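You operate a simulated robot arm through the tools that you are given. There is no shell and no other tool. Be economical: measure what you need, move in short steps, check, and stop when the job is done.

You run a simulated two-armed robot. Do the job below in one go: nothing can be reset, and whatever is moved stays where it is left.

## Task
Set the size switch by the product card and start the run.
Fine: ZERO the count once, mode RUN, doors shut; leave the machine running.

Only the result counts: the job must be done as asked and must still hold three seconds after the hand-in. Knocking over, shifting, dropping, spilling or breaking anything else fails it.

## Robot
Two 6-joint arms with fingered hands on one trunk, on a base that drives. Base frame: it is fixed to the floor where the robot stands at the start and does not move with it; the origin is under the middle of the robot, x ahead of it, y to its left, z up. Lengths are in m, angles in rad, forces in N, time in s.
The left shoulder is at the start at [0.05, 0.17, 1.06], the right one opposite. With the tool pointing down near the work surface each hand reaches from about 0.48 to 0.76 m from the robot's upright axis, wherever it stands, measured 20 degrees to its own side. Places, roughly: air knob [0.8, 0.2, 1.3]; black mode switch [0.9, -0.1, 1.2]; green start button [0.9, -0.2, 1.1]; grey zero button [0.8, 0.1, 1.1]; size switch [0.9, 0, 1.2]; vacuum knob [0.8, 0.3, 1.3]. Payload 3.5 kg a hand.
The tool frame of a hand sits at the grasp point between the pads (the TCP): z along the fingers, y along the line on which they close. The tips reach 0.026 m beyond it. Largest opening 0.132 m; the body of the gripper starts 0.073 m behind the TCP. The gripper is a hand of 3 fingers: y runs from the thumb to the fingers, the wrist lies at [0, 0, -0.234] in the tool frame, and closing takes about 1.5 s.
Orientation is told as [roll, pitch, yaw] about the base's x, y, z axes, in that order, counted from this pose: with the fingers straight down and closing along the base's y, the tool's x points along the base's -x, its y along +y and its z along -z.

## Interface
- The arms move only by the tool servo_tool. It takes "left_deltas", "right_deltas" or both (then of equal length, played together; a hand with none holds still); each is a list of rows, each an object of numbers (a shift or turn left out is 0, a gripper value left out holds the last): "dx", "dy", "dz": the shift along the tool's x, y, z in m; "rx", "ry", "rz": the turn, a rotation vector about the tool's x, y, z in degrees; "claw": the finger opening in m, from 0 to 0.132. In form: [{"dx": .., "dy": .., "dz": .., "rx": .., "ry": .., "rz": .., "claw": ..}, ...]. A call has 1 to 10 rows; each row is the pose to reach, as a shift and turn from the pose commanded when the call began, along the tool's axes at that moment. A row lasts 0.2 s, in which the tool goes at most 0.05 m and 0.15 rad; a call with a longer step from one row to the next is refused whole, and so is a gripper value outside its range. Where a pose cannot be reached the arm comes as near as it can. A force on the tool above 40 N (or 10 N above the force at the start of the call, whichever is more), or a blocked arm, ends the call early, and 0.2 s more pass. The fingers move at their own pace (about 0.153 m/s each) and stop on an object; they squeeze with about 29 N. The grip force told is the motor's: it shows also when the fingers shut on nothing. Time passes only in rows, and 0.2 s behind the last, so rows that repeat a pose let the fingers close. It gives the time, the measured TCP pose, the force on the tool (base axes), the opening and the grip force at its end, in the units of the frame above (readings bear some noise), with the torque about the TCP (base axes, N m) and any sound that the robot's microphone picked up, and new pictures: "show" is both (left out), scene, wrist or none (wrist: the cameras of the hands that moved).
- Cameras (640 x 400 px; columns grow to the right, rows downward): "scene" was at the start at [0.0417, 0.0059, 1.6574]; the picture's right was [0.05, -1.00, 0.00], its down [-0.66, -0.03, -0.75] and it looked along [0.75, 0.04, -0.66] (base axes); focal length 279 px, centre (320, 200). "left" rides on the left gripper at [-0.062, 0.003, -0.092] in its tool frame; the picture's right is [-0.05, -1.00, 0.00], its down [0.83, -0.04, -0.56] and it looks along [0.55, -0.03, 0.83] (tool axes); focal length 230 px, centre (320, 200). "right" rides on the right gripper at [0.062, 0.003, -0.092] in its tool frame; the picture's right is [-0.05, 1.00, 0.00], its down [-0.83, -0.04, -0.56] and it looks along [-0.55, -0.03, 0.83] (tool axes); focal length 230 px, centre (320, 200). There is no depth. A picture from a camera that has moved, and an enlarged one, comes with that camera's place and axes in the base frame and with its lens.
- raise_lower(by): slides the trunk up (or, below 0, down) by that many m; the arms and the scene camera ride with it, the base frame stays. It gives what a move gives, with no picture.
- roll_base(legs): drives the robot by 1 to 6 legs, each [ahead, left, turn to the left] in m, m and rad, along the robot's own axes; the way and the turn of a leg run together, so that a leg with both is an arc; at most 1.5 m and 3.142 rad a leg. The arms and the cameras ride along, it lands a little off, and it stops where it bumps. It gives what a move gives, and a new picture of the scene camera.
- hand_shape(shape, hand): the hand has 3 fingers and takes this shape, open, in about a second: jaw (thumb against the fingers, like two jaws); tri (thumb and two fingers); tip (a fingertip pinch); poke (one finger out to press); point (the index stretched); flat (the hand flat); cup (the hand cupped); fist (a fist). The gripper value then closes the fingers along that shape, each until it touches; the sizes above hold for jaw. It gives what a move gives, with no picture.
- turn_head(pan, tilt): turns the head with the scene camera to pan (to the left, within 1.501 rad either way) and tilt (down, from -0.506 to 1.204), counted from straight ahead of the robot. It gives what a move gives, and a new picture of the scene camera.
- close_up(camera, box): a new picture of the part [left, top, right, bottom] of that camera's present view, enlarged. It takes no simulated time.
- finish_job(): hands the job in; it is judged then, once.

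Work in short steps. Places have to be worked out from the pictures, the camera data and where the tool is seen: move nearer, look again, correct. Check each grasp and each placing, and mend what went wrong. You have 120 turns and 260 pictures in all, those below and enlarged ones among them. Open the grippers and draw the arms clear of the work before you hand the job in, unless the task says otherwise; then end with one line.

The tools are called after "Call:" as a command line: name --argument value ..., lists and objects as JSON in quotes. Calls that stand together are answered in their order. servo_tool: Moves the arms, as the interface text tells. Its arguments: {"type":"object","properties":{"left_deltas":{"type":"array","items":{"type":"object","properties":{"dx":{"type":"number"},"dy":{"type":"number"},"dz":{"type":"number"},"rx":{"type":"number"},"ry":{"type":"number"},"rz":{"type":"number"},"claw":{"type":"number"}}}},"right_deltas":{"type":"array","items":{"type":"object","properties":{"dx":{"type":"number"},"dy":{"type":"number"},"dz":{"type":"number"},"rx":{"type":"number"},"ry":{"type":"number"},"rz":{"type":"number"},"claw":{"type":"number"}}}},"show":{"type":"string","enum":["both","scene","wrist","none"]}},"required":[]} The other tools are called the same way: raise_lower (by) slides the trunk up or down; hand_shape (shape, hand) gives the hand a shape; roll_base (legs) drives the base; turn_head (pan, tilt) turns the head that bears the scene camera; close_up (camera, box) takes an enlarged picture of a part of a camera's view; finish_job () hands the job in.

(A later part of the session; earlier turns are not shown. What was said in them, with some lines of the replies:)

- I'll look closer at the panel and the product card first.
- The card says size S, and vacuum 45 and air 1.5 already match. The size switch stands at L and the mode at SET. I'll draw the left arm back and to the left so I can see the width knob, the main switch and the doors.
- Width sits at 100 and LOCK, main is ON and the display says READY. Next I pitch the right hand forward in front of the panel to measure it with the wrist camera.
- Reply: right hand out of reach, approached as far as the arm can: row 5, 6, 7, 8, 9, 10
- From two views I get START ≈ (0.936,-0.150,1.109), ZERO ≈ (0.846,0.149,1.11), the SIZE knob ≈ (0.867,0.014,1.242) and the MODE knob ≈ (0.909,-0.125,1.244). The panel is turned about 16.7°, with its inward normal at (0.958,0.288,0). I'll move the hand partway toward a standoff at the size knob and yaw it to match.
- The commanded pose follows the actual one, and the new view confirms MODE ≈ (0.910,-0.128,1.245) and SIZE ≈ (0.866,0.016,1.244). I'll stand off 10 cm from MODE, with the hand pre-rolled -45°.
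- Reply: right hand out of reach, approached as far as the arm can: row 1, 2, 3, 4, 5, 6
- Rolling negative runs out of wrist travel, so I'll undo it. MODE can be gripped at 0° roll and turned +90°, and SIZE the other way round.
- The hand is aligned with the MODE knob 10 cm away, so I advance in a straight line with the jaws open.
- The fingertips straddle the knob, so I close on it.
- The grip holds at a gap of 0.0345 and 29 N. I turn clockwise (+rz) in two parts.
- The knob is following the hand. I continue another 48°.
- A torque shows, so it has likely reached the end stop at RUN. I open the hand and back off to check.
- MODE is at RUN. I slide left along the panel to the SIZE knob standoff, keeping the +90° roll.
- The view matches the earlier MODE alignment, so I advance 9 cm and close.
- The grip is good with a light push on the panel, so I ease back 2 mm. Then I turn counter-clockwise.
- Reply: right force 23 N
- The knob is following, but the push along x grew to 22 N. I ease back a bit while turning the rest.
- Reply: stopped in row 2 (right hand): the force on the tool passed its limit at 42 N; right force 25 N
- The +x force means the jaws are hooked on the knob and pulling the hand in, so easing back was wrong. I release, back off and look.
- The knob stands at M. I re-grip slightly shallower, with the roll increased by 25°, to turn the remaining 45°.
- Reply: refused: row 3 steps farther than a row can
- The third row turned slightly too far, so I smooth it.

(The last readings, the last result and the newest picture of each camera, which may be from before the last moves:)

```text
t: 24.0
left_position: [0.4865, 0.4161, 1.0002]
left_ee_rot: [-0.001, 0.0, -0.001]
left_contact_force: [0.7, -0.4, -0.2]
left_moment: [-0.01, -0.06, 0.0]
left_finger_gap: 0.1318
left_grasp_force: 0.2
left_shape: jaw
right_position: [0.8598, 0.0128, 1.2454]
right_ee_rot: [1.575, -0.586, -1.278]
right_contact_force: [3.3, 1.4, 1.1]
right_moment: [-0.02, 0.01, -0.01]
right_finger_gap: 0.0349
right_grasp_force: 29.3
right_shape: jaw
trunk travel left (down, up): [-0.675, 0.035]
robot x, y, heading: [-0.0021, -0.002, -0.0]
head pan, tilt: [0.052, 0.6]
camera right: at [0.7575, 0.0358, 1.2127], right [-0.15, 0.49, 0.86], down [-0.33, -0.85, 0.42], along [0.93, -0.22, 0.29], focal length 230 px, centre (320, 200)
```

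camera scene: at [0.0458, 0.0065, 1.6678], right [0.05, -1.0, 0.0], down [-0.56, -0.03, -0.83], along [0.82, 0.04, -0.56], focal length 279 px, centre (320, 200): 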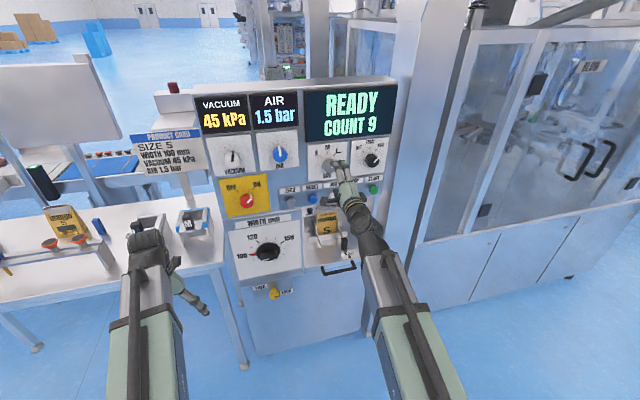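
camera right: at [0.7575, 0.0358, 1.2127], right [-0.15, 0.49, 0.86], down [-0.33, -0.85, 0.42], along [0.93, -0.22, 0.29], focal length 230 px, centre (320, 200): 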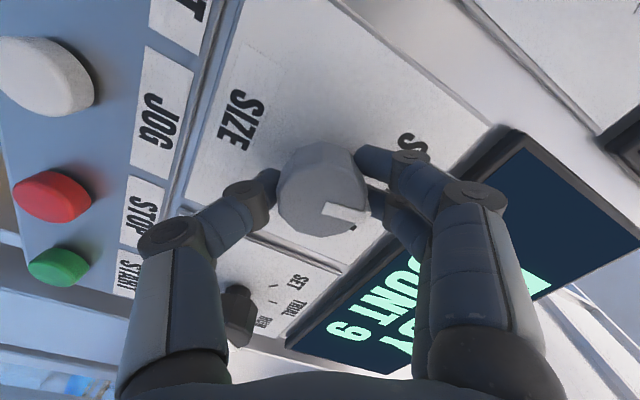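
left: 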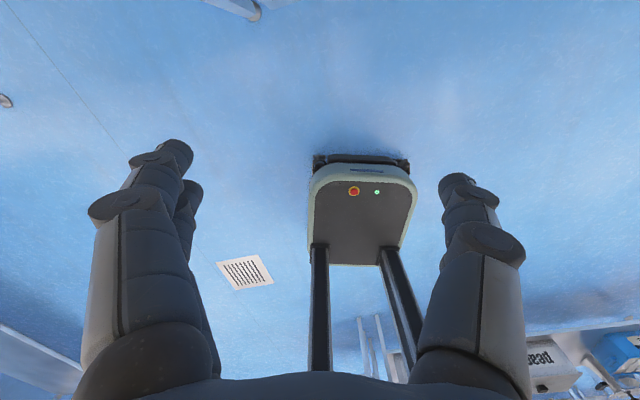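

A good grip this time, at 0.035. I turn -50°.

Call:
servo_tool --right_deltas '[{"rz": -8}, {"rz": -16}, {"rz": -24}, {"rz": -32}, {"rz": -40}, {"rz": -47}, {"rz": -50}]' --show "wrist"

Call:
close_up --camera "scene" --box '[270, 100, 410, 200]'

```text
t: 25.6
left_position: [0.4863, 0.4156, 1.0019]
left_ee_rot: [0.0, 0.0, 0.002]
left_contact_force: [-0.2, 0.1, 0.5]
left_moment: [0.0, 0.02, 0.01]
left_finger_gap: 0.132
left_grasp_force: 0.2
left_shape: jaw
right_position: [0.8587, 0.0127, 1.2461]
right_ee_rot: [1.618, -1.463, -1.325]
right_contact_force: [4.9, 0.4, 6.6]
right_moment: [0.75, 0.1, 0.02]
right_finger_gap: 0.0341
right_grasp_force: 28.8
right_shape: jaw
trunk travel left (down, up): [-0.675, 0.035]
robot x, y, heading: [0.004, -0.0027, 0.002]
head pan, tilt: [0.052, 0.6]
camera right: at [0.7694, -0.0055, 1.185], right [-0.29, 0.94, 0.16], down [-0.5, -0.29, 0.82], along [0.82, 0.15, 0.55], focal length 230 px, centre (320, 200)
```

right: 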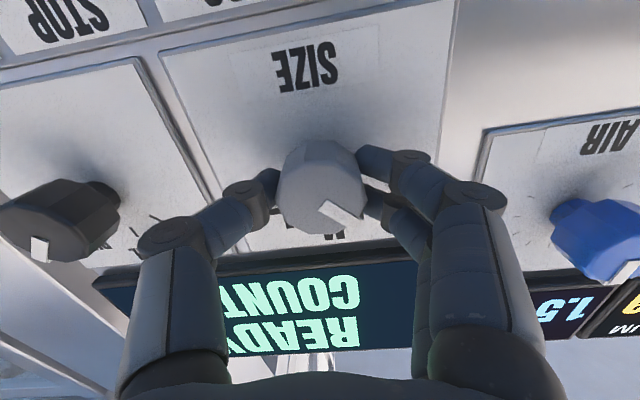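

```text
4.00 times, centred on (340, 150) of scene
camera zoom: at [0.0462, 0.0062, 1.6679], right [0.05, -1.0, 0.0], down [-0.56, -0.03, -0.83], along [0.82, 0.04, -0.56], focal length 1114 px, centre (240, 400)
```

zoom: 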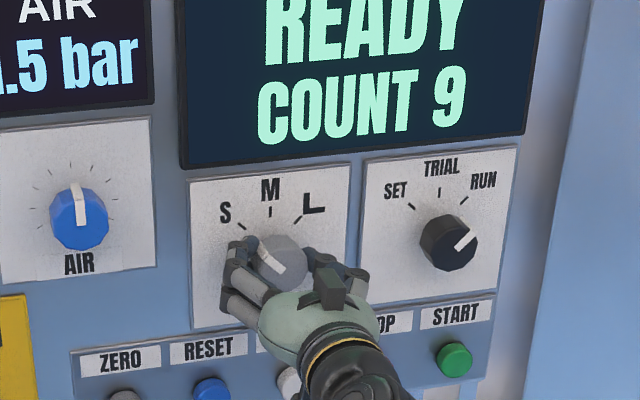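

The pointer is toward S against an end torque. I release and back off well.

Call:
servo_tool --right_deltas '[{"claw": 0.05}, {"claw": 0.08}, {"claw": 0.08}, {"dz": -0.03}, {"dz": -0.06}, {"dz": -0.09}, {"dz": -0.12}]' --show "wrist"

Call:
close_up --camera "scene" --box '[270, 100, 410, 200]'

```text
t: 27.2
left_position: [0.4862, 0.4167, 1.0007]
left_ee_rot: [-0.001, 0.0, 0.0]
left_contact_force: [0.2, -0.3, 0.4]
left_moment: [-0.02, -0.02, -0.05]
left_finger_gap: 0.1319
left_grasp_force: 0.1
left_shape: jaw
right_position: [0.7425, -0.0226, 1.2458]
right_ee_rot: [1.604, -1.462, -1.31]
right_contact_force: [0.0, -0.3, 0.3]
right_moment: [0.04, -0.03, -0.02]
right_finger_gap: 0.0794
right_grasp_force: 0.1
right_shape: jaw
trunk travel left (down, up): [-0.675, 0.035]
robot x, y, heading: [-0.0011, -0.0034, 0.005]
head pan, tilt: [0.052, 0.6]
camera right: at [0.6534, -0.041, 1.1839], right [-0.29, 0.94, 0.16], down [-0.5, -0.29, 0.82], along [0.82, 0.15, 0.55], focal length 230 px, centre (320, 200)
```

right: 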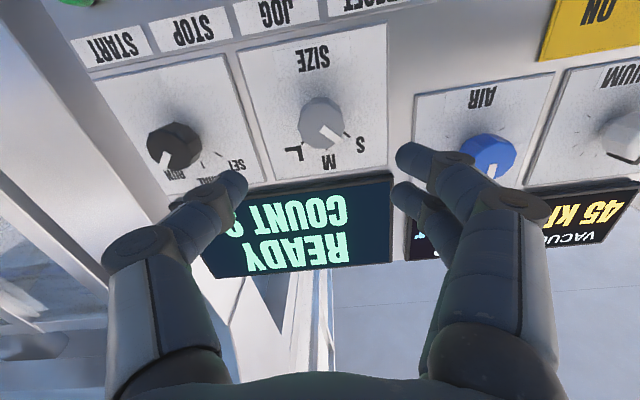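

```text
4.00 times, centred on (340, 150) of scene
camera zoom: at [0.0459, 0.0061, 1.6678], right [0.05, -1.0, 0.0], down [-0.56, -0.03, -0.83], along [0.82, 0.04, -0.56], focal length 1114 px, centre (240, 400)
```

zoom: 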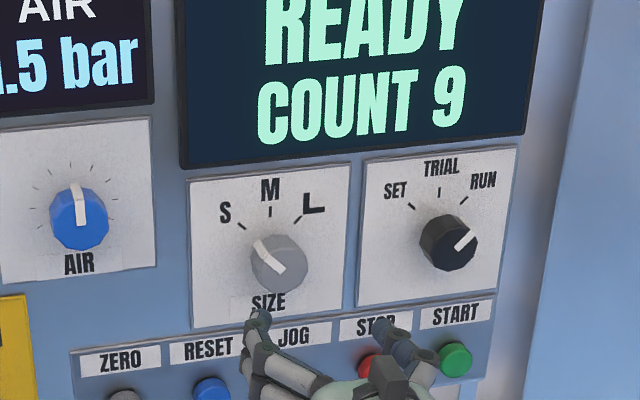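

SIZE is at S and MODE at RUN. I change the right hand to poke and see where the fingertip lies.

Call:
hand_shape --hand "right" --shape "poke"

Call:
servo_tool --right_deltas '[{"dz": 0.0}]' --show "both"

Call:
close_up --camera "scene" --box '[270, 130, 410, 230]'

```text
t: 28.1
left_position: [0.486, 0.4168, 1.0005]
left_ee_rot: [-0.001, -0.001, 0.0]
left_contact_force: [0.2, 0.4, 1.1]
left_moment: [-0.02, -0.01, 0.01]
left_finger_gap: 0.1317
left_grasp_force: 0.1
left_shape: jaw
right_position: [0.7442, -0.0235, 1.2444]
right_ee_rot: [1.601, -1.46, -1.307]
right_contact_force: [0.6, -0.8, 0.4]
right_moment: [0.01, -0.01, -0.01]
right_finger_gap: 0.0
right_grasp_force: 0.1
right_shape: poke
trunk travel left (down, up): [-0.675, 0.035]
robot x, y, heading: [0.0032, -0.0007, -0.0]
head pan, tilt: [0.052, 0.6]
```

```text
t: 28.5
left_position: [0.4856, 0.4157, 1.0006]
left_ee_rot: [0.0, 0.0, 0.0]
left_contact_force: [-0.1, 0.1, 0.0]
left_moment: [0.0, 0.0, 0.04]
left_finger_gap: 0.1322
left_grasp_force: 0.1
left_shape: jaw
right_position: [0.7432, -0.0242, 1.2449]
right_ee_rot: [1.603, -1.461, -1.307]
right_contact_force: [0.4, 0.2, -0.5]
right_moment: [0.04, 0.0, 0.0]
right_finger_gap: 0.0
right_grasp_force: 0.0
right_shape: poke
trunk travel left (down, up): [-0.675, 0.035]
robot x, y, heading: [-0.0002, 0.0011, 0.0]
head pan, tilt: [0.052, 0.6]
camera scene: at [0.0462, 0.0062, 1.6678], right [0.05, -1.0, 0.0], down [-0.56, -0.03, -0.83], along [0.82, 0.04, -0.56], focal length 279 px, centre (320, 200)
camera right: at [0.6542, -0.041, 1.1838], right [-0.29, 0.94, 0.16], down [-0.5, -0.29, 0.82], along [0.82, 0.15, 0.55], focal length 230 px, centre (320, 200)
```

scene: 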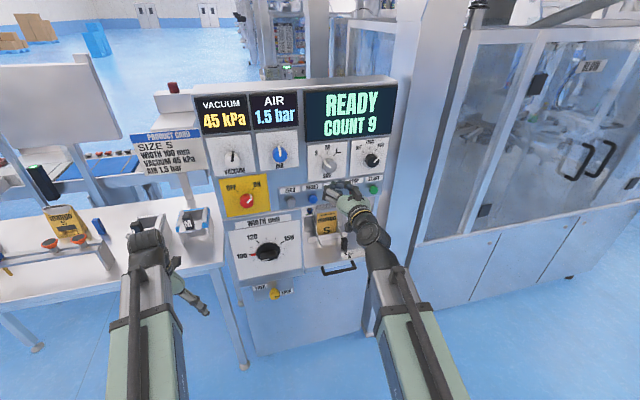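
right: 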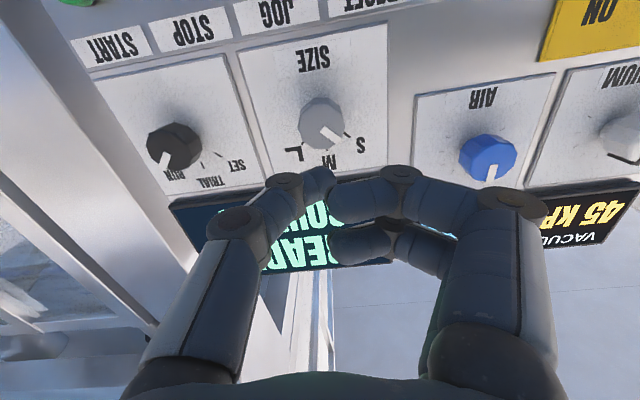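

```text
4.00 times, centred on (340, 180) of scene
camera zoom: at [0.0462, 0.0062, 1.6678], right [0.05, -1.0, 0.0], down [-0.56, -0.03, -0.83], along [0.82, 0.04, -0.56], focal length 1114 px, centre (240, 280)
```

zoom: 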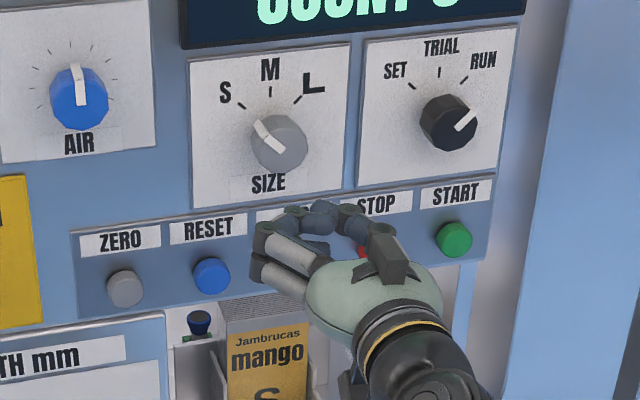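

The poke shape leaves the fingers curled tip to tip, so I try "point" for a clearly stretched index.

Call:
hand_shape --hand "right" --shape "point"

Call:
servo_tool --right_deltas '[{"dz": 0.0}]' --show "both"

Call:
close_up --camera "scene" --box '[270, 130, 410, 230]'

```text
t: 29.4
left_position: [0.4866, 0.4158, 1.0018]
left_ee_rot: [0.0, 0.0, -0.002]
left_contact_force: [0.4, -0.3, -0.6]
left_moment: [0.01, 0.01, 0.03]
left_finger_gap: 0.1319
left_grasp_force: 0.1
left_shape: jaw
right_position: [0.7435, -0.0227, 1.2457]
right_ee_rot: [1.603, -1.462, -1.307]
right_contact_force: [0.3, 0.0, -0.3]
right_moment: [-0.01, -0.03, -0.02]
right_finger_gap: 0.0
right_grasp_force: 0.1
right_shape: point
trunk travel left (down, up): [-0.675, 0.035]
robot x, y, heading: [0.0019, -0.0018, -0.005]
head pan, tilt: [0.052, 0.6]
```

```text
t: 29.8
left_position: [0.4869, 0.4172, 1.0012]
left_ee_rot: [-0.001, 0.0, 0.0]
left_contact_force: [0.5, 0.7, 0.2]
left_moment: [0.01, -0.03, 0.0]
left_finger_gap: 0.132
left_grasp_force: 0.1
left_shape: jaw
right_position: [0.7447, -0.0235, 1.2463]
right_ee_rot: [1.602, -1.46, -1.307]
right_contact_force: [-0.6, -0.8, 0.5]
right_moment: [0.04, -0.02, 0.0]
right_finger_gap: 0.0
right_grasp_force: 0.0
right_shape: point
trunk travel left (down, up): [-0.675, 0.035]
robot x, y, heading: [0.0009, 0.0005, 0.001]
head pan, tilt: [0.052, 0.6]
camera scene: at [0.0462, 0.0062, 1.6678], right [0.05, -1.0, 0.0], down [-0.56, -0.03, -0.83], along [0.82, 0.04, -0.56], focal length 279 px, centre (320, 200)
camera right: at [0.6542, -0.041, 1.1838], right [-0.29, 0.94, 0.16], down [-0.5, -0.29, 0.82], along [0.82, 0.15, 0.55], focal length 230 px, centre (320, 200)
```

scene: 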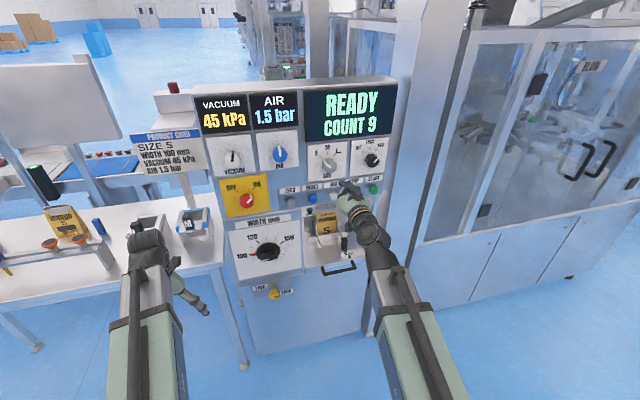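
right: 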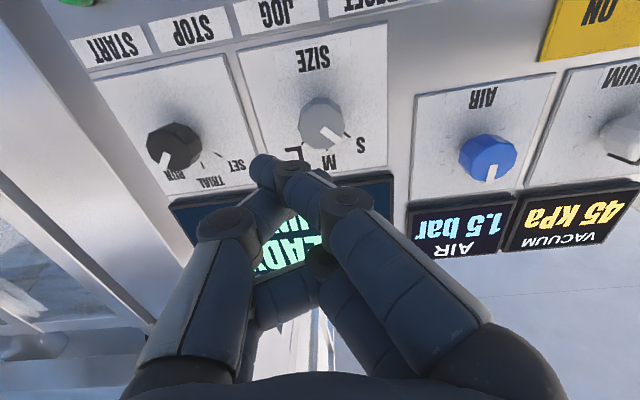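

```text
4.00 times, centred on (340, 180) of scene
camera zoom: at [0.0462, 0.0062, 1.6678], right [0.05, -1.0, 0.0], down [-0.56, -0.03, -0.83], along [0.82, 0.04, -0.56], focal length 1114 px, centre (240, 280)
```

zoom: 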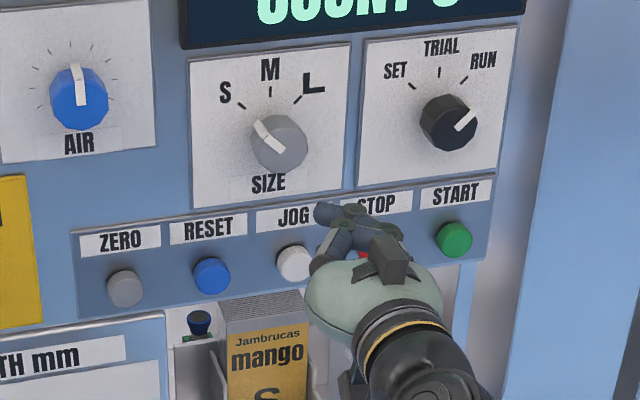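

Neither shape points cleanly along the tool axis. A closed jaw has known geometry (tips on the tool axis, 26 mm beyond the TCP), so I use that.

Call:
hand_shape --hand "right" --shape "jaw"

Call:
servo_tool --right_deltas '[{"claw": 0.05}, {"claw": 0.0}, {"claw": 0.0}, {"claw": 0.0}, {"claw": 0.0}, {"claw": 0.0}, {"claw": 0.0}]' --show "wrist"

Call:
close_up --camera "scene" --box '[270, 130, 410, 230]'

```text
t: 30.7
left_position: [0.4861, 0.417, 1.0]
left_ee_rot: [0.0, -0.001, 0.0]
left_contact_force: [0.2, -0.2, -0.3]
left_moment: [-0.01, 0.0, -0.03]
left_finger_gap: 0.1321
left_grasp_force: 0.0
left_shape: jaw
right_position: [0.743, -0.0232, 1.2445]
right_ee_rot: [1.604, -1.461, -1.308]
right_contact_force: [-0.7, -0.1, -0.2]
right_moment: [-0.01, 0.0, -0.02]
right_finger_gap: 0.0949
right_grasp_force: 0.2
right_shape: jaw
trunk travel left (down, up): [-0.675, 0.035]
robot x, y, heading: [-0.0002, 0.0013, -0.002]
head pan, tilt: [0.052, 0.6]
```

```text
t: 32.3
left_position: [0.4858, 0.4152, 1.0021]
left_ee_rot: [0.001, -0.001, 0.0]
left_contact_force: [-0.8, 0.1, -0.4]
left_moment: [0.05, -0.02, 0.01]
left_finger_gap: 0.1317
left_grasp_force: 0.1
left_shape: jaw
right_position: [0.7439, -0.0237, 1.2462]
right_ee_rot: [1.602, -1.461, -1.308]
right_contact_force: [0.3, -0.8, -0.4]
right_moment: [-0.02, -0.01, 0.04]
right_finger_gap: 0.0001
right_grasp_force: 29.2
right_shape: jaw
trunk travel left (down, up): [-0.675, 0.035]
robot x, y, heading: [0.0004, 0.0008, 0.003]
head pan, tilt: [0.052, 0.6]
camera right: at [0.6542, -0.041, 1.1838], right [-0.29, 0.94, 0.16], down [-0.5, -0.29, 0.82], along [0.82, 0.15, 0.55], focal length 230 px, centre (320, 200)
```

right: 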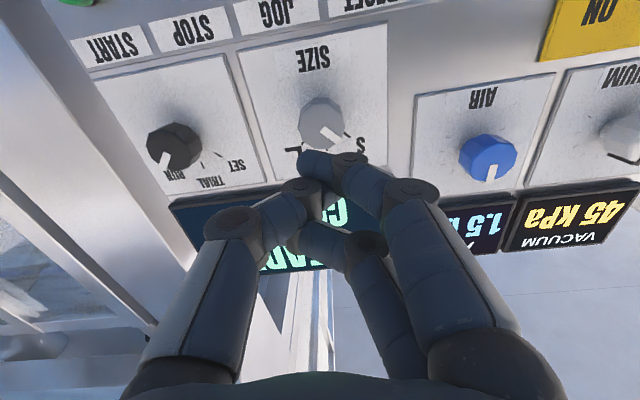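

```text
4.00 times, centred on (340, 180) of scene
camera zoom: at [0.0462, 0.0062, 1.6678], right [0.05, -1.0, 0.0], down [-0.56, -0.03, -0.83], along [0.82, 0.04, -0.56], focal length 1114 px, centre (240, 280)
```

zoom: 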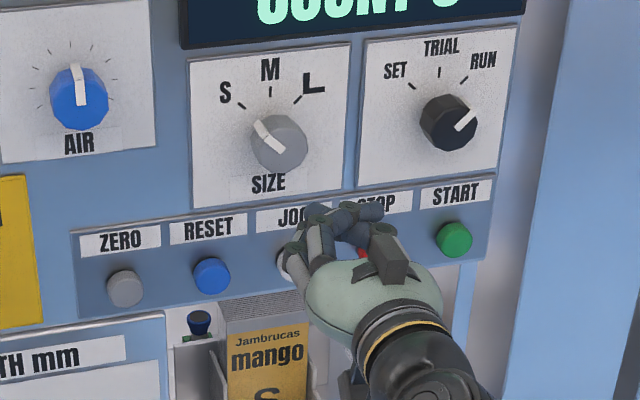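

The tips close on the axis. I move to a standoff 10 cm in front of ZERO, with the roll straightened, to refine its position.

Call:
servo_tool --right_deltas '[{"dx": 0.02, "dy": 0.025, "dz": 0.0, "rz": -2}, {"dx": 0.045, "dy": 0.05, "dz": 0.005, "rz": -4}, {"dx": 0.075, "dy": 0.07, "dz": 0.015, "rz": -6}, {"dx": 0.1, "dy": 0.09, "dz": 0.027, "rz": -6}, {"dx": 0.125, "dy": 0.105, "dz": 0.037, "rz": -6}, {"dx": 0.1496, "dy": 0.12, "dz": 0.0475, "rz": -6}]' --show "both"

Call:
close_up --camera "scene" --box '[240, 150, 380, 250]'

```text
t: 33.7
left_position: [0.4864, 0.4164, 1.0012]
left_ee_rot: [0.0, 0.0, -0.003]
left_contact_force: [-0.2, 0.4, 0.4]
left_moment: [0.03, -0.01, 0.0]
left_finger_gap: 0.1318
left_grasp_force: 0.1
left_shape: jaw
right_position: [0.7502, 0.1204, 1.1092]
right_ee_rot: [2.199, -1.566, -1.906]
right_contact_force: [-0.9, 0.1, -0.5]
right_moment: [0.0, 0.04, -0.04]
right_finger_gap: 0.0
right_grasp_force: 29.0
right_shape: jaw
trunk travel left (down, up): [-0.675, 0.035]
robot x, y, heading: [0.0001, 0.0012, -0.003]
head pan, tilt: [0.052, 0.6]
camera scene: at [0.0464, 0.0064, 1.6678], right [0.05, -1.0, 0.0], down [-0.56, -0.03, -0.82], along [0.82, 0.04, -0.57], focal length 279 px, centre (320, 200)
camera right: at [0.6629, 0.0974, 1.0472], right [-0.29, 0.96, 0.06], down [-0.52, -0.21, 0.83], along [0.8, 0.21, 0.56], focal length 230 px, centre (320, 200)
```

scene: 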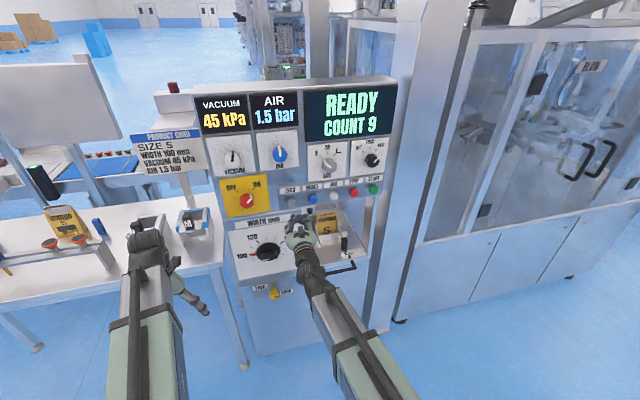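
right: 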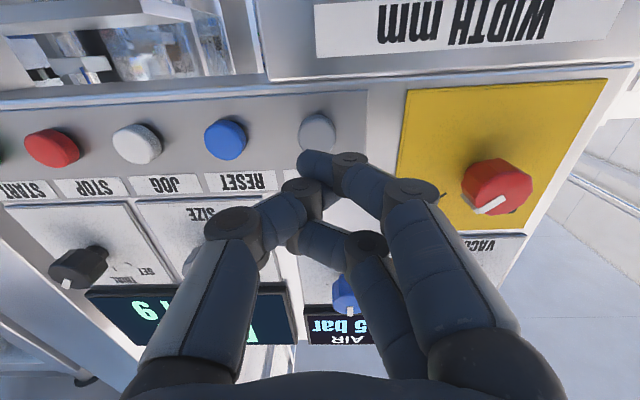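

```text
4.00 times, centred on (310, 200) of scene
camera zoom: at [0.0464, 0.0064, 1.6678], right [0.05, -1.0, 0.0], down [-0.56, -0.03, -0.82], along [0.82, 0.04, -0.57], focal length 1114 px, centre (360, 200)
```

zoom: 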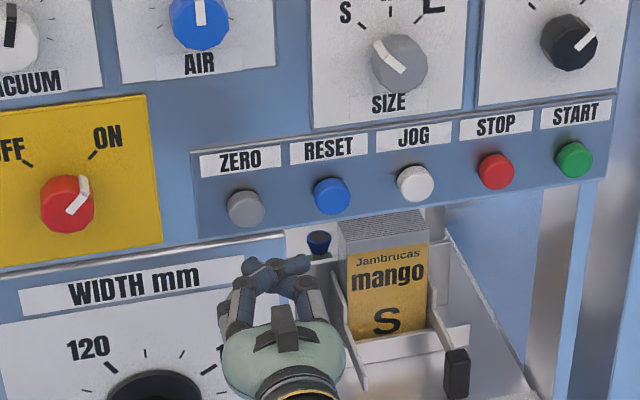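

The wrist view confirms ZERO at (0.846,0.148,1.108), right on the axis. I advance until just before the expected contact.

Call:
servo_tool --right_deltas '[{"dz": 0.03}, {"dz": 0.055}, {"dz": 0.065}, {"dz": 0.068}, {"dz": 0.071}]' --show "wrist"

Call:
close_up --camera "scene" --box '[260, 90, 420, 220]'

```text
t: 34.9
left_position: [0.4853, 0.4162, 1.0004]
left_ee_rot: [-0.001, 0.0, -0.001]
left_contact_force: [-0.3, -0.6, -0.7]
left_moment: [0.0, -0.01, 0.01]
left_finger_gap: 0.132
left_grasp_force: 0.0
left_shape: jaw
right_position: [0.8184, 0.1423, 1.1104]
right_ee_rot: [2.141, -1.565, -1.847]
right_contact_force: [-2.1, -1.3, -0.4]
right_moment: [0.01, 0.0, -0.01]
right_finger_gap: 0.0001
right_grasp_force: 28.3
right_shape: jaw
trunk travel left (down, up): [-0.675, 0.035]
robot x, y, heading: [-0.0003, -0.0025, -0.001]
head pan, tilt: [0.052, 0.6]
heard: click
camera right: at [0.7305, 0.1177, 1.0478], right [-0.29, 0.96, 0.06], down [-0.52, -0.21, 0.83], along [0.8, 0.21, 0.56], focal length 230 px, centre (320, 200)
```

right: 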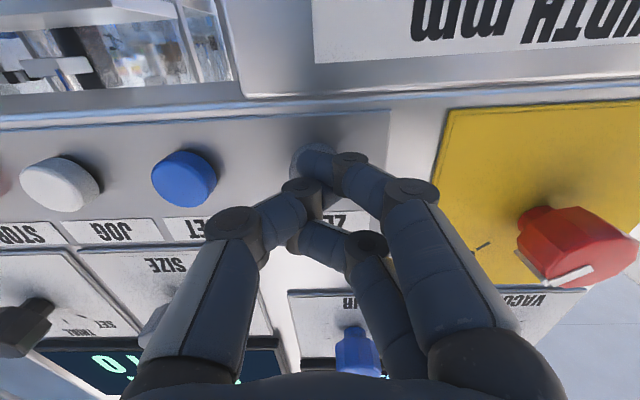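

```text
3.08 times, centred on (340, 155) of scene
camera zoom: at [0.0459, 0.0061, 1.6678], right [0.05, -1.0, 0.0], down [-0.56, -0.03, -0.83], along [0.82, 0.04, -0.56], focal length 857 px, centre (258, 338)
```

zoom: 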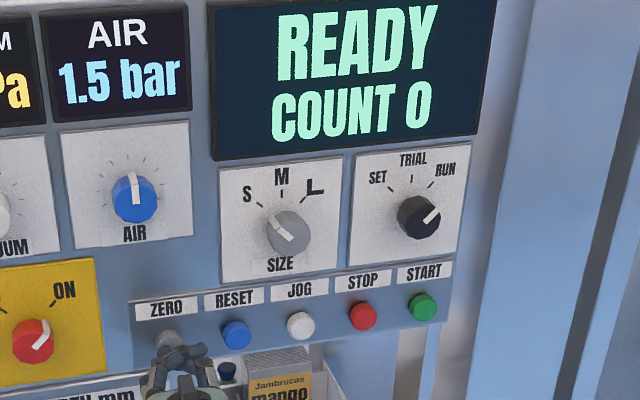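

Click heard and the count is 0. I retreat straight back, then slide right to the START standoff.

Call:
servo_tool --right_deltas '[{"dz": -0.03}, {"dz": -0.065}, {"dz": -0.071, "dy": -0.04}, {"dz": -0.071, "dy": -0.085}, {"dz": -0.071, "dy": -0.13}, {"dz": -0.071, "dy": -0.175}, {"dz": -0.071, "dy": -0.22}, {"dz": -0.071, "dy": -0.265}, {"dz": -0.071, "dy": -0.311}, {"dz": -0.071, "dy": -0.311}]' --show "both"

```text
t: 37.1
left_position: [0.4864, 0.4178, 0.9998]
left_ee_rot: [0.0, 0.001, 0.0]
left_contact_force: [0.1, 0.5, 0.0]
left_moment: [-0.01, -0.01, 0.04]
left_finger_gap: 0.1321
left_grasp_force: 0.1
left_shape: jaw
right_position: [0.8415, -0.1765, 1.1084]
right_ee_rot: [2.131, -1.566, -1.837]
right_contact_force: [0.5, -0.1, 0.4]
right_moment: [-0.01, 0.04, 0.0]
right_finger_gap: 0.0
right_grasp_force: 28.7
right_shape: jaw
trunk travel left (down, up): [-0.675, 0.035]
robot x, y, heading: [-0.0048, -0.0017, -0.001]
head pan, tilt: [0.052, 0.6]
camera scene: at [0.0461, 0.0065, 1.6678], right [0.05, -1.0, 0.0], down [-0.56, -0.03, -0.83], along [0.82, 0.04, -0.56], focal length 279 px, centre (320, 200)
camera right: at [0.7543, -0.2005, 1.0461], right [-0.29, 0.96, 0.06], down [-0.52, -0.21, 0.83], along [0.8, 0.21, 0.56], focal length 230 px, centre (320, 200)
```

scene: 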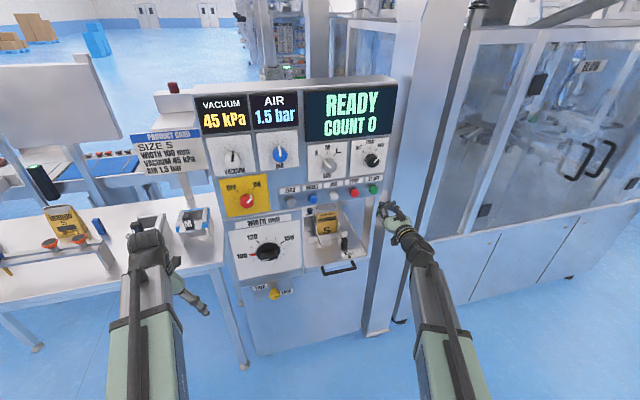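
right: 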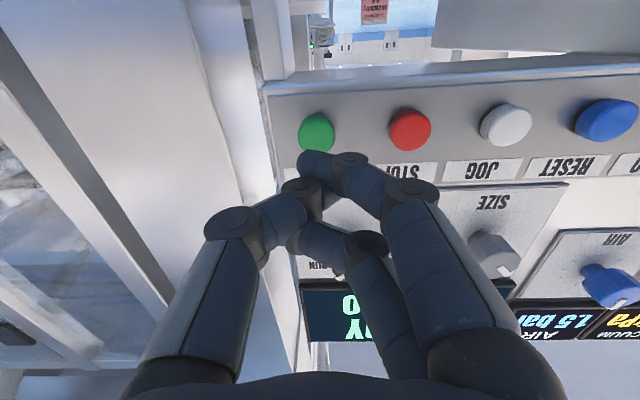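

START is lined up exactly as ZERO was. Before pressing, I check the width scale, the lock and the doors.

Call:
close_up --camera "scene" --box '[220, 200, 360, 300]'

Call:
close_up --camera "scene" --box '[380, 0, 640, 300]'

Call:
turn_head --pan -0.7 --tilt 0.4

```text
4.00 times, centred on (290, 250) of scene
camera zoom: at [0.0461, 0.0065, 1.6678], right [0.05, -1.0, 0.0], down [-0.56, -0.03, -0.83], along [0.82, 0.04, -0.56], focal length 1114 px, centre (440, 0)
```

zoom: 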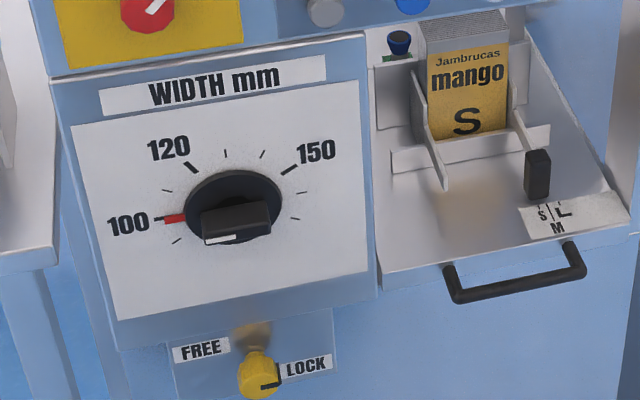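

```text
1.33 times, centred on (510, 150) of scene
camera zoom: at [0.0461, 0.0065, 1.6678], right [0.05, -1.0, 0.0], down [-0.56, -0.03, -0.83], along [0.82, 0.04, -0.56], focal length 371 px, centre (67, 267)
```

zoom: 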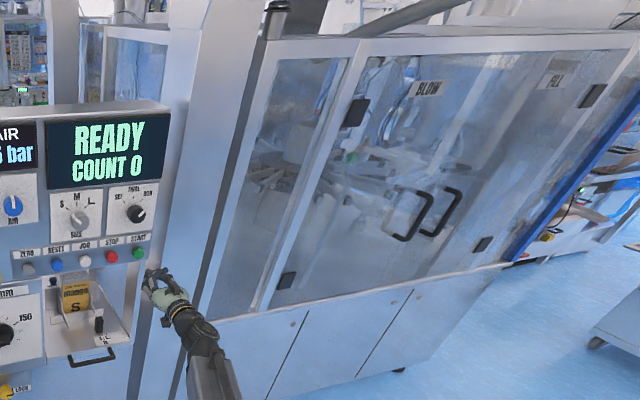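

```text
t: 38.2
left_position: [0.4851, 0.4152, 1.0003]
left_ee_rot: [-0.002, 0.001, -0.002]
left_contact_force: [0.5, 0.2, 0.0]
left_moment: [-0.03, 0.02, 0.02]
left_finger_gap: 0.1319
left_grasp_force: 0.0
left_shape: jaw
right_position: [0.8406, -0.1765, 1.1073]
right_ee_rot: [2.143, -1.564, -1.849]
right_contact_force: [0.0, 0.5, 0.4]
right_moment: [0.0, -0.02, 0.0]
right_finger_gap: 0.0
right_grasp_force: 29.4
right_shape: jaw
trunk travel left (down, up): [-0.675, 0.035]
robot x, y, heading: [-0.0011, 0.0009, -0.004]
head pan, tilt: [-0.7, 0.4]
camera scene: at [0.0289, -0.0581, 1.686], right [-0.64, -0.77, 0.0], down [-0.3, 0.25, -0.92], along [0.71, -0.59, -0.39], focal length 279 px, centre (320, 200)
```

scene: 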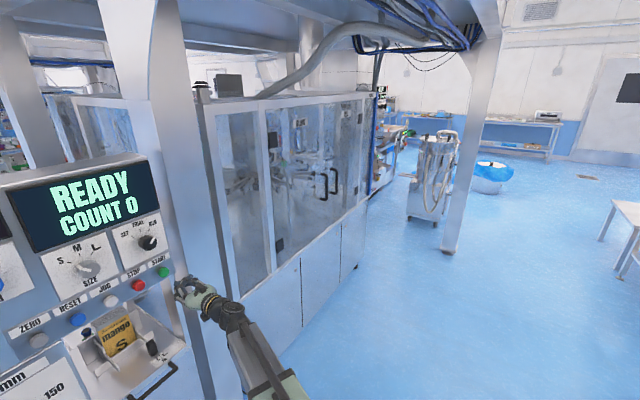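

The width is at 100 and locked, the doors are closed and the display shows READY with count 0. I press START.

Call:
servo_tool --right_deltas '[{"dz": 0.03}, {"dz": 0.055}, {"dz": 0.065}, {"dz": 0.068}, {"dz": 0.071}]' --show "both"

```text
t: 39.4
left_position: [0.4855, 0.4169, 1.002]
left_ee_rot: [0.0, 0.0, 0.001]
left_contact_force: [0.4, -0.2, -0.6]
left_moment: [-0.04, 0.04, 0.01]
left_finger_gap: 0.1319
left_grasp_force: 0.0
left_shape: jaw
right_position: [0.9093, -0.1556, 1.1075]
right_ee_rot: [2.153, -1.563, -1.859]
right_contact_force: [-1.2, 0.3, 0.4]
right_moment: [0.0, 0.0, 0.04]
right_finger_gap: 0.0
right_grasp_force: 29.1
right_shape: jaw
trunk travel left (down, up): [-0.675, 0.035]
robot x, y, heading: [-0.0009, 0.001, 0.0]
head pan, tilt: [-0.7, 0.4]
camera scene: at [0.0289, -0.0581, 1.686], right [-0.64, -0.77, 0.0], down [-0.3, 0.25, -0.92], along [0.7, -0.59, -0.39], focal length 279 px, centre (320, 200)
camera right: at [0.8215, -0.1794, 1.0461], right [-0.29, 0.96, 0.06], down [-0.52, -0.21, 0.83], along [0.8, 0.21, 0.56], focal length 230 px, centre (320, 200)
```

scene: 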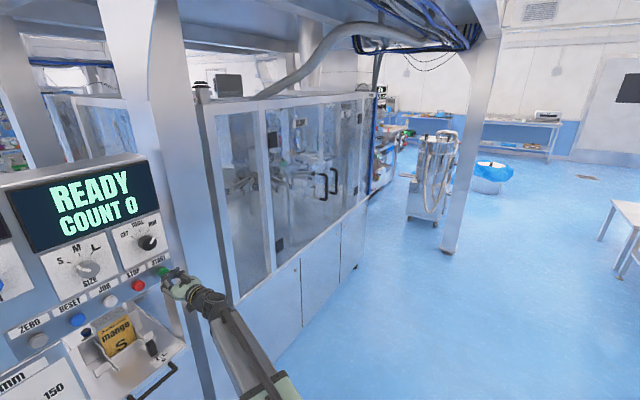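
right: 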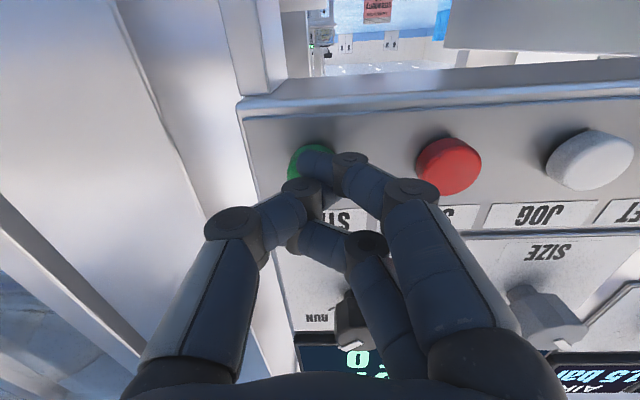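

Light contact but no click yet. I press a few mm more.

Call:
servo_tool --right_deltas '[{"dz": 0.002}, {"dz": 0.004}, {"dz": 0.006}]' --show "scene"

```text
t: 40.2
left_position: [0.4861, 0.4164, 1.0008]
left_ee_rot: [0.0, 0.001, 0.002]
left_contact_force: [0.2, -0.3, 0.3]
left_moment: [0.0, 0.0, 0.02]
left_finger_gap: 0.1319
left_grasp_force: 0.1
left_shape: jaw
right_position: [0.9139, -0.1555, 1.1092]
right_ee_rot: [2.172, -1.564, -1.875]
right_contact_force: [-2.8, -0.4, -0.6]
right_moment: [-0.02, 0.03, 0.01]
right_finger_gap: 0.0001
right_grasp_force: 29.4
right_shape: jaw
trunk travel left (down, up): [-0.675, 0.035]
robot x, y, heading: [0.0038, -0.0018, 0.006]
head pan, tilt: [-0.7, 0.4]
heard: click
camera scene: at [0.0284, -0.0583, 1.686], right [-0.64, -0.76, 0.0], down [-0.3, 0.25, -0.92], along [0.7, -0.59, -0.39], focal length 279 px, centre (320, 200)
```

scene: 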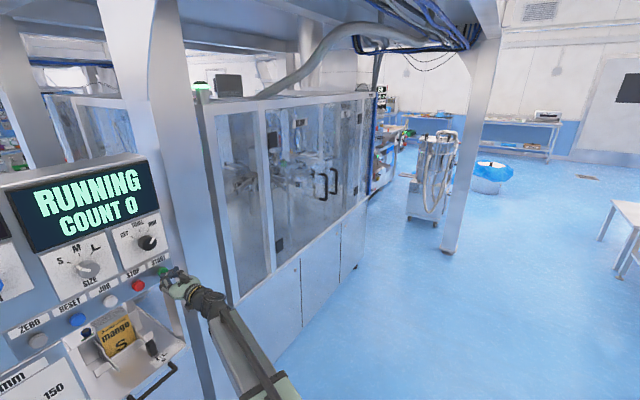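

It is RUNNING. I withdraw straight back and open the hand well away from the panel.

Call:
servo_tool --right_deltas '[{"dz": -0.03}, {"dz": -0.06}, {"dz": -0.1}, {"dz": -0.14, "dy": -0.02}, {"dz": -0.18, "dy": -0.05}, {"dz": -0.2, "dy": -0.08}, {"dz": -0.2, "dy": -0.1, "claw": 0.06}, {"dz": -0.2, "dy": -0.1, "claw": 0.13}, {"dz": -0.2, "dy": -0.1, "claw": 0.13}]' --show "none"

Call:
turn_head --pan 0.0 --tilt 0.6

```text
t: 42.2
left_position: [0.4858, 0.4162, 1.0009]
left_ee_rot: [0.0, 0.001, -0.001]
left_contact_force: [-0.9, -0.4, -0.5]
left_moment: [0.0, 0.02, -0.01]
left_finger_gap: 0.1319
left_grasp_force: 0.0
left_shape: jaw
right_position: [0.7532, -0.3086, 1.1058]
right_ee_rot: [2.142, -1.564, -1.848]
right_contact_force: [-0.1, 0.5, 0.3]
right_moment: [-0.02, 0.0, -0.01]
right_finger_gap: 0.13
right_grasp_force: 0.1
right_shape: jaw
trunk travel left (down, up): [-0.675, 0.035]
robot x, y, heading: [0.0029, 0.0057, 0.004]
head pan, tilt: [-0.7, 0.4]
```

```text
t: 43.3
left_position: [0.4866, 0.4172, 1.0008]
left_ee_rot: [0.0, 0.0, -0.001]
left_contact_force: [-0.6, 0.2, -0.9]
left_moment: [0.0, 0.01, -0.01]
left_finger_gap: 0.1318
left_grasp_force: 0.0
left_shape: jaw
right_position: [0.7521, -0.3081, 1.1083]
right_ee_rot: [2.147, -1.562, -1.853]
right_contact_force: [0.1, -0.1, -0.1]
right_moment: [0.0, 0.03, -0.04]
right_finger_gap: 0.1298
right_grasp_force: 0.1
right_shape: jaw
trunk travel left (down, up): [-0.675, 0.035]
robot x, y, heading: [-0.0017, -0.0013, 0.001]
head pan, tilt: [0.0, 0.6]
camera scene: at [0.0463, 0.0014, 1.6678], right [0.0, -1.0, 0.0], down [-0.56, 0.0, -0.83], along [0.83, 0.0, -0.56], focal length 279 px, centre (320, 200)
```

scene: 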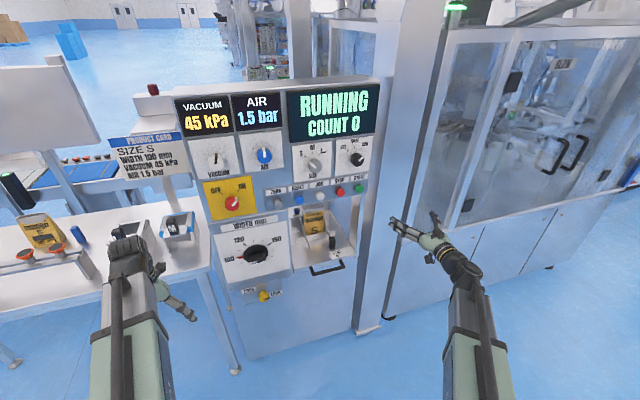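

I wait about 2 seconds to see that the run holds.

Call:
servo_tool --right_deltas '[{"dz": 0}, {"dz": 0}, {"dz": 0}, {"dz": 0}, {"dz": 0}, {"dz": 0}, {"dz": 0}, {"dz": 0}, {"dz": -0.02}, {"dz": -0.04}]' --show "none"

Call:
close_up --camera "scene" --box '[160, 70, 400, 220]'

```text
t: 45.5
left_position: [0.4871, 0.4163, 1.0001]
left_ee_rot: [0.001, 0.001, 0.001]
left_contact_force: [-0.7, 0.8, 0.4]
left_moment: [0.04, -0.02, 0.01]
left_finger_gap: 0.1321
left_grasp_force: 0.1
left_shape: jaw
right_position: [0.713, -0.3196, 1.1069]
right_ee_rot: [2.136, -1.566, -1.84]
right_contact_force: [-0.3, -0.2, -0.3]
right_moment: [0.01, 0.02, 0.03]
right_finger_gap: 0.13
right_grasp_force: 0.0
right_shape: jaw
trunk travel left (down, up): [-0.675, 0.035]
robot x, y, heading: [0.0015, -0.0026, -0.002]
head pan, tilt: [0.0, 0.6]
```

```text
2.67 times, centred on (280, 145) of scene
camera zoom: at [0.0462, 0.0015, 1.6678], right [0.0, -1.0, 0.0], down [-0.56, 0.0, -0.83], along [0.83, 0.0, -0.56], focal length 743 px, centre (427, 347)
```

zoom: 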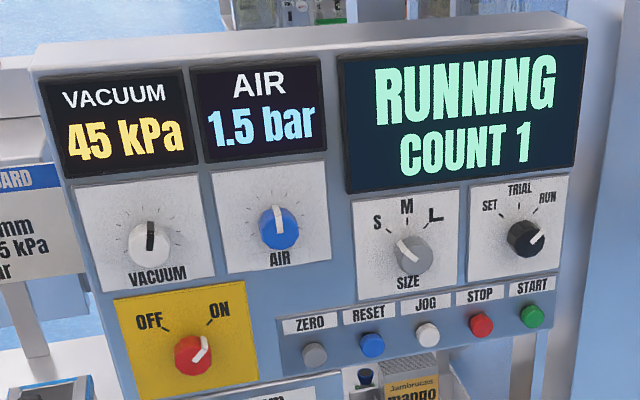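

The machine is running and counting (count 1), with size at S and mode at RUN. I hand in.

Call:
finish_job

```text
The job is handed in.
```

The size switch is at S to match the product card, the count was zeroed once, the mode is RUN, and the doors are shut. The machine was running with the count at 1 when I handed in.
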